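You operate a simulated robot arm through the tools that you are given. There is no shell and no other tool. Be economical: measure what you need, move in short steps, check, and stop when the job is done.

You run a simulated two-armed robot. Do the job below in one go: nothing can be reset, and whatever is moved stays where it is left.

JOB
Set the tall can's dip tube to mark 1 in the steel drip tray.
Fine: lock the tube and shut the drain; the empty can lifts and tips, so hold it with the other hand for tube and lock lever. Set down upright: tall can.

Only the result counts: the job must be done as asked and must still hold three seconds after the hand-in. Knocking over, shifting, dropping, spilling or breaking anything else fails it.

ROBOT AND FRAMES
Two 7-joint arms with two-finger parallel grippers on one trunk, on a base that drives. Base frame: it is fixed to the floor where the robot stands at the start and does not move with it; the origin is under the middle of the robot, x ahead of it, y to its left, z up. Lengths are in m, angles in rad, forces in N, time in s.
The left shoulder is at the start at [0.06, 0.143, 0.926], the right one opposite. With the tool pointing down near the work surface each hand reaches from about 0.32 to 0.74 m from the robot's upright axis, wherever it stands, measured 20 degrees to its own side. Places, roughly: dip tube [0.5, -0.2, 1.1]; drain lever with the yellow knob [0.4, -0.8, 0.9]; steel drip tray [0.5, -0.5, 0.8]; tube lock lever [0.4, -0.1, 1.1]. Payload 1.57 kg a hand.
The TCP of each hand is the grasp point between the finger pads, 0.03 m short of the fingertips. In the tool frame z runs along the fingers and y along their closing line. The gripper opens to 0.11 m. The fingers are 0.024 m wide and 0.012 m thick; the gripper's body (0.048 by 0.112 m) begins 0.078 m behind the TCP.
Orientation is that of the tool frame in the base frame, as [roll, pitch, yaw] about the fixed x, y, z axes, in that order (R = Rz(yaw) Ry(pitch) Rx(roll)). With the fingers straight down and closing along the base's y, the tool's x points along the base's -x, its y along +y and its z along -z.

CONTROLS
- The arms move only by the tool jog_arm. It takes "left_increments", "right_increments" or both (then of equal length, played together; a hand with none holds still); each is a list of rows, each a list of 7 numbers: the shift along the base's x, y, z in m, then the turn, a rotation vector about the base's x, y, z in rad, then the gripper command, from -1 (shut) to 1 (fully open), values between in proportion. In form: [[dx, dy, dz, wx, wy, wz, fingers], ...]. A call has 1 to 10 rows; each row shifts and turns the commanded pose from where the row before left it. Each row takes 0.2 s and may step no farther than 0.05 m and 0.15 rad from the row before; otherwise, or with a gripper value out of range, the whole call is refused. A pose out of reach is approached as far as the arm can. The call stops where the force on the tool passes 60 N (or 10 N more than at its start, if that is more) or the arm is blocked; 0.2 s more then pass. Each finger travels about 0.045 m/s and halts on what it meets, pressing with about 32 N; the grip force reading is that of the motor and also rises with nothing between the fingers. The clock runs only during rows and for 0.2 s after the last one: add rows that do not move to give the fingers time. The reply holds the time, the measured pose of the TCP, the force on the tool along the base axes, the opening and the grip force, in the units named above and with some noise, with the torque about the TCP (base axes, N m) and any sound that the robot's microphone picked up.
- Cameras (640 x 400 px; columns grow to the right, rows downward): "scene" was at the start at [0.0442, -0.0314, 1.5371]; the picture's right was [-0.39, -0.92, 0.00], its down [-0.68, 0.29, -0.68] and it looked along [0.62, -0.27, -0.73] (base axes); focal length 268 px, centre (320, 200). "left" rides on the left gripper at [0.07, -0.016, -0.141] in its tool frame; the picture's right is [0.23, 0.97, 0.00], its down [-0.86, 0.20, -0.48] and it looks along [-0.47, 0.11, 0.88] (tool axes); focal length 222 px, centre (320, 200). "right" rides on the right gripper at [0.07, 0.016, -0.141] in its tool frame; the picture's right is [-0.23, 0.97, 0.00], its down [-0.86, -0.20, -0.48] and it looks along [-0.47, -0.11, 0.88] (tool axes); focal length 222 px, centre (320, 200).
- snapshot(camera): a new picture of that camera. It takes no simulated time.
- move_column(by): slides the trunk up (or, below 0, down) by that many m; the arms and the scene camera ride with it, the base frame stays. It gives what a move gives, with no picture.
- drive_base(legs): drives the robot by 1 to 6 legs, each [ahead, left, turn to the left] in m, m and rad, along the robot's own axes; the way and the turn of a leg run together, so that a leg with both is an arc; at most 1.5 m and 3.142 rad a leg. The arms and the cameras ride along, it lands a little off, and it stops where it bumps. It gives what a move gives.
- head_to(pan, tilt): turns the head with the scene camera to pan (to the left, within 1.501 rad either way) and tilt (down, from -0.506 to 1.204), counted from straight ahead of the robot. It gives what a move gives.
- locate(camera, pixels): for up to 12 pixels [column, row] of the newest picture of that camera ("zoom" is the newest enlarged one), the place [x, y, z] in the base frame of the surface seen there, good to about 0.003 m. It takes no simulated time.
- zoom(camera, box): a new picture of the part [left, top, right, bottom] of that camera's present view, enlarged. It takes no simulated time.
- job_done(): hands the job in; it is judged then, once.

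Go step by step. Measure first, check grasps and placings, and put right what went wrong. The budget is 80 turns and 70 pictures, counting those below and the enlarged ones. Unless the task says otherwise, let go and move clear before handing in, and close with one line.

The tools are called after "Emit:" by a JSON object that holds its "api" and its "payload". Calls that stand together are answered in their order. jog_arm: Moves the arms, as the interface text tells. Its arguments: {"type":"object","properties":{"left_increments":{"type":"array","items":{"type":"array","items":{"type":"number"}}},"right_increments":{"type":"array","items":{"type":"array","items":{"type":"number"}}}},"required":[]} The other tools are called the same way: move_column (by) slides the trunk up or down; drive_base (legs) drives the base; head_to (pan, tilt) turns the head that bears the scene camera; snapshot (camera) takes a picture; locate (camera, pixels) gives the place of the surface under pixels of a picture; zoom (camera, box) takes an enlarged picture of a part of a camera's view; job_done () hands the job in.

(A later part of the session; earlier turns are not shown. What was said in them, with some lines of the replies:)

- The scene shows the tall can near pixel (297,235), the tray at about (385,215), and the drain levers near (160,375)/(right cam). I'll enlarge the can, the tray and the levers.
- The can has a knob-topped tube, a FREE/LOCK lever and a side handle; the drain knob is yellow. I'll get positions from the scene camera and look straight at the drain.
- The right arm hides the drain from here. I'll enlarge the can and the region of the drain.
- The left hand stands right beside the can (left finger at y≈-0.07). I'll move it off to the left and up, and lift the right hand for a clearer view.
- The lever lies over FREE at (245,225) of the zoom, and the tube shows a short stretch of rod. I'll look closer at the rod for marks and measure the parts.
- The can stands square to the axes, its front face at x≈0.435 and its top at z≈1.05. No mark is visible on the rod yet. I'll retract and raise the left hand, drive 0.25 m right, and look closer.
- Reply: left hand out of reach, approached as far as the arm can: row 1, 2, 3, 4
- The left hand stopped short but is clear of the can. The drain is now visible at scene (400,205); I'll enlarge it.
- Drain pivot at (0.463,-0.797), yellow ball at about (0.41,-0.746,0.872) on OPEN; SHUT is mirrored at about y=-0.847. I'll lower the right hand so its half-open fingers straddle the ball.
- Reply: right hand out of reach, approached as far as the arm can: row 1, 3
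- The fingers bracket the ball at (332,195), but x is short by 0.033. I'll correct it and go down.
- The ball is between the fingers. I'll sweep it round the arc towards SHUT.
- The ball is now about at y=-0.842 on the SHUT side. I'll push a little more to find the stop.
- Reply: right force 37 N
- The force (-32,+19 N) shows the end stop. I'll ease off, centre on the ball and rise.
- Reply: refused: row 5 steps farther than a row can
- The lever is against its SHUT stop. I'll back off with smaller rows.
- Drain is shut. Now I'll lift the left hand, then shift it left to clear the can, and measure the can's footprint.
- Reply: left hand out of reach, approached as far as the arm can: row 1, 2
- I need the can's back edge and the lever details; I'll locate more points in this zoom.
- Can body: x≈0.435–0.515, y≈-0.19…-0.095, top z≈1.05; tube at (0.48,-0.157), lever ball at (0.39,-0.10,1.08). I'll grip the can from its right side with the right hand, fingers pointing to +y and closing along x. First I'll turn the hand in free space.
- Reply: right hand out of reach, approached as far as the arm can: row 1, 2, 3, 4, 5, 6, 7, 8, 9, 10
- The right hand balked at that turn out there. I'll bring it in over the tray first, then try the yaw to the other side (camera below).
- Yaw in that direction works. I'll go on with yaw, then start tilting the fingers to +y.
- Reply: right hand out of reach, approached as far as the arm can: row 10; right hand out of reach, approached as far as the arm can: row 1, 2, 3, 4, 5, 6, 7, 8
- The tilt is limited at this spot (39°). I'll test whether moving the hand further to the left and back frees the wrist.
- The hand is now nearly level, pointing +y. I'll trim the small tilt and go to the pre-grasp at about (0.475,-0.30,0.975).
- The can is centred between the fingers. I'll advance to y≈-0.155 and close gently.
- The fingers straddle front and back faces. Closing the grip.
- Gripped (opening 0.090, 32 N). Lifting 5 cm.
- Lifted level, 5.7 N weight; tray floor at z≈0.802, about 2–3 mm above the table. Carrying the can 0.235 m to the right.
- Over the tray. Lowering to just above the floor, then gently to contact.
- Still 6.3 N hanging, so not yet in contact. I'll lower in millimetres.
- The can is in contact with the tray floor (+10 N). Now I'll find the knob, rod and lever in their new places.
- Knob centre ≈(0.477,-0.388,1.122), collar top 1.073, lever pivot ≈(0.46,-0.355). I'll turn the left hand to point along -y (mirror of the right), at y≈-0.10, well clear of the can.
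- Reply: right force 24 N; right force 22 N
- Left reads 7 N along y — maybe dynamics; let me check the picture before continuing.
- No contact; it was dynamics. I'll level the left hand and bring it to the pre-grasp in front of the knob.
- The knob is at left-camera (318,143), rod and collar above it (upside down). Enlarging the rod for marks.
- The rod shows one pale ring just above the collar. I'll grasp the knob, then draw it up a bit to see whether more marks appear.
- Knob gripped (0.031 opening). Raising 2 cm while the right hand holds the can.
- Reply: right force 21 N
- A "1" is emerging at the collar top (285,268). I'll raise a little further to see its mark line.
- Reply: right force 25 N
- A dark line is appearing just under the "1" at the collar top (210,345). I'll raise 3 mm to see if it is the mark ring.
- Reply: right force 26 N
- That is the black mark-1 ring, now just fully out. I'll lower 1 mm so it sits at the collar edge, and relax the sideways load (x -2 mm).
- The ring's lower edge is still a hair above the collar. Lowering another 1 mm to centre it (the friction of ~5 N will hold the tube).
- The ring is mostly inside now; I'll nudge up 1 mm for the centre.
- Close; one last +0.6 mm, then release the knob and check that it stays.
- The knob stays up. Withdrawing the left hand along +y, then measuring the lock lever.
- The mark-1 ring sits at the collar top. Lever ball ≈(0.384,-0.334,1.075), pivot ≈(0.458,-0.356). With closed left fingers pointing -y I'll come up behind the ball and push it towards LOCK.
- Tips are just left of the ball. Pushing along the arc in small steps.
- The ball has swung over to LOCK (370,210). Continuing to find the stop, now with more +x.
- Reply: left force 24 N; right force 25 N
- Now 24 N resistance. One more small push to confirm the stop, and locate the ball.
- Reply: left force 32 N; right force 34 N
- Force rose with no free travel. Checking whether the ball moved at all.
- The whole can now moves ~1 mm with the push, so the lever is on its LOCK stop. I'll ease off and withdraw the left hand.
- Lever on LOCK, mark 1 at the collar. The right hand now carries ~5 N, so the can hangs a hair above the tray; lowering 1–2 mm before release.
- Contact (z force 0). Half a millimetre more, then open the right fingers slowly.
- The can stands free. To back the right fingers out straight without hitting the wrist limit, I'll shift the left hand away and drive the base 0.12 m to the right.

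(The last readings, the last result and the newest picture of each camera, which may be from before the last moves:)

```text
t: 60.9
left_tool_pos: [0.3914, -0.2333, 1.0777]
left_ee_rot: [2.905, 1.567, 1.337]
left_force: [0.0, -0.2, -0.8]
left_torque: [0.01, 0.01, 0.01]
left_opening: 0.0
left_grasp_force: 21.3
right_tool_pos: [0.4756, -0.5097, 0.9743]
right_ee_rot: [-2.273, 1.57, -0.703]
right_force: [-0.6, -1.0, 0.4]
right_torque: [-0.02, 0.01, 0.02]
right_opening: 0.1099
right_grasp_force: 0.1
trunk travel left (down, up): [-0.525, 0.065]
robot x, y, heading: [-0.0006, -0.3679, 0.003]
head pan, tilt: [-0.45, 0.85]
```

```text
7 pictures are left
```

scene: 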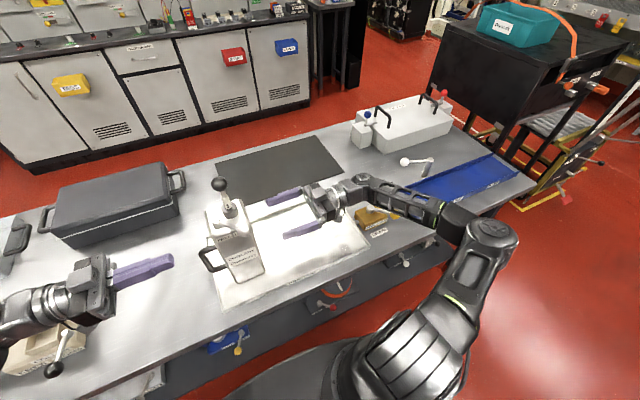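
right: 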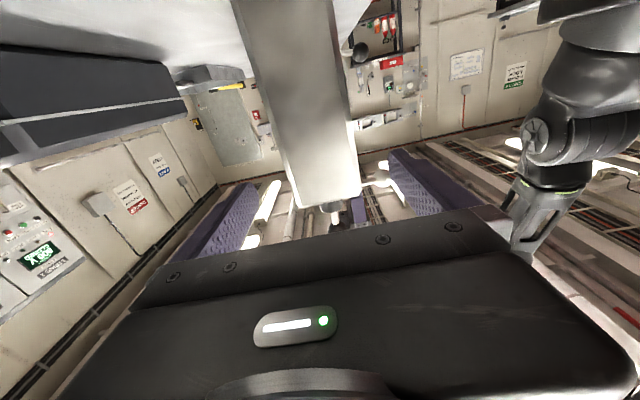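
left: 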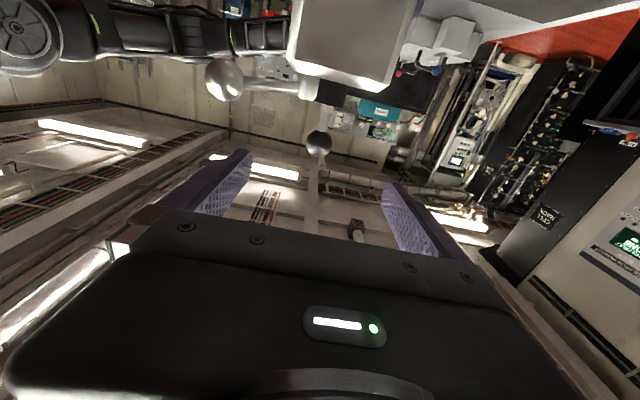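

Both hands are clear and the can stands upright in the tray. Final close checks of the can and the drain lever.

Emit:
{"api": "zoom", "payload": {"camera": "scene", "box": [190, 165, 290, 295]}}

Emit:
{"api": "zoom", "payload": {"camera": "scene", "box": [205, 190, 255, 240]}}

Emit:
{"api": "zoom", "payload": {"camera": "scene", "box": [340, 180, 420, 250]}}

```text
3.08 times, centred on (240, 230) of scene
```

zoom: 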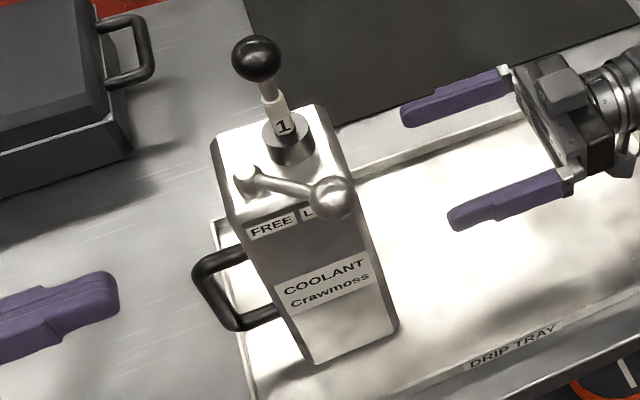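

```text
8.00 times, centred on (230, 215) of scene
```

zoom: 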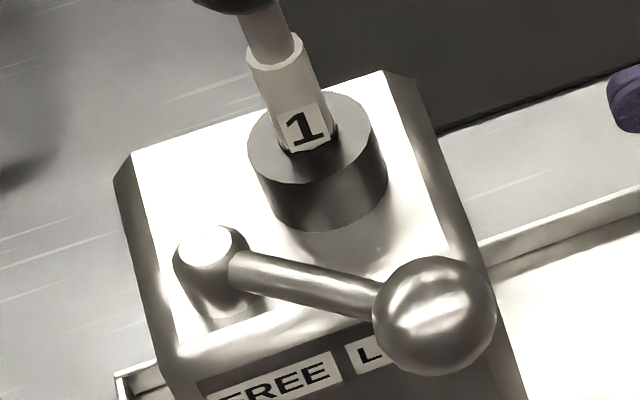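

```text
5.71 times, centred on (380, 215) of scene
```

zoom: 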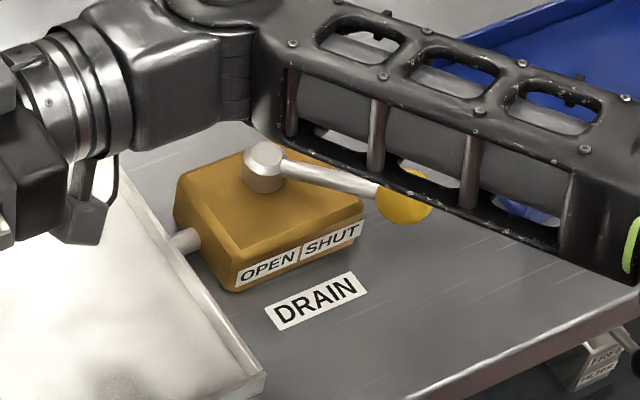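

The can stands upright in the tray, the tube is at mark 1, the tube lever is on LOCK, the drain is on SHUT, and both hands are clear. Handing in.

Emit:
{"api": "job_done", "payload": {}}

```text
The job is handed in.
```

The tall can now stands upright in the steel drip tray, with its dip tube at mark 1 and locked, and the drain is shut.
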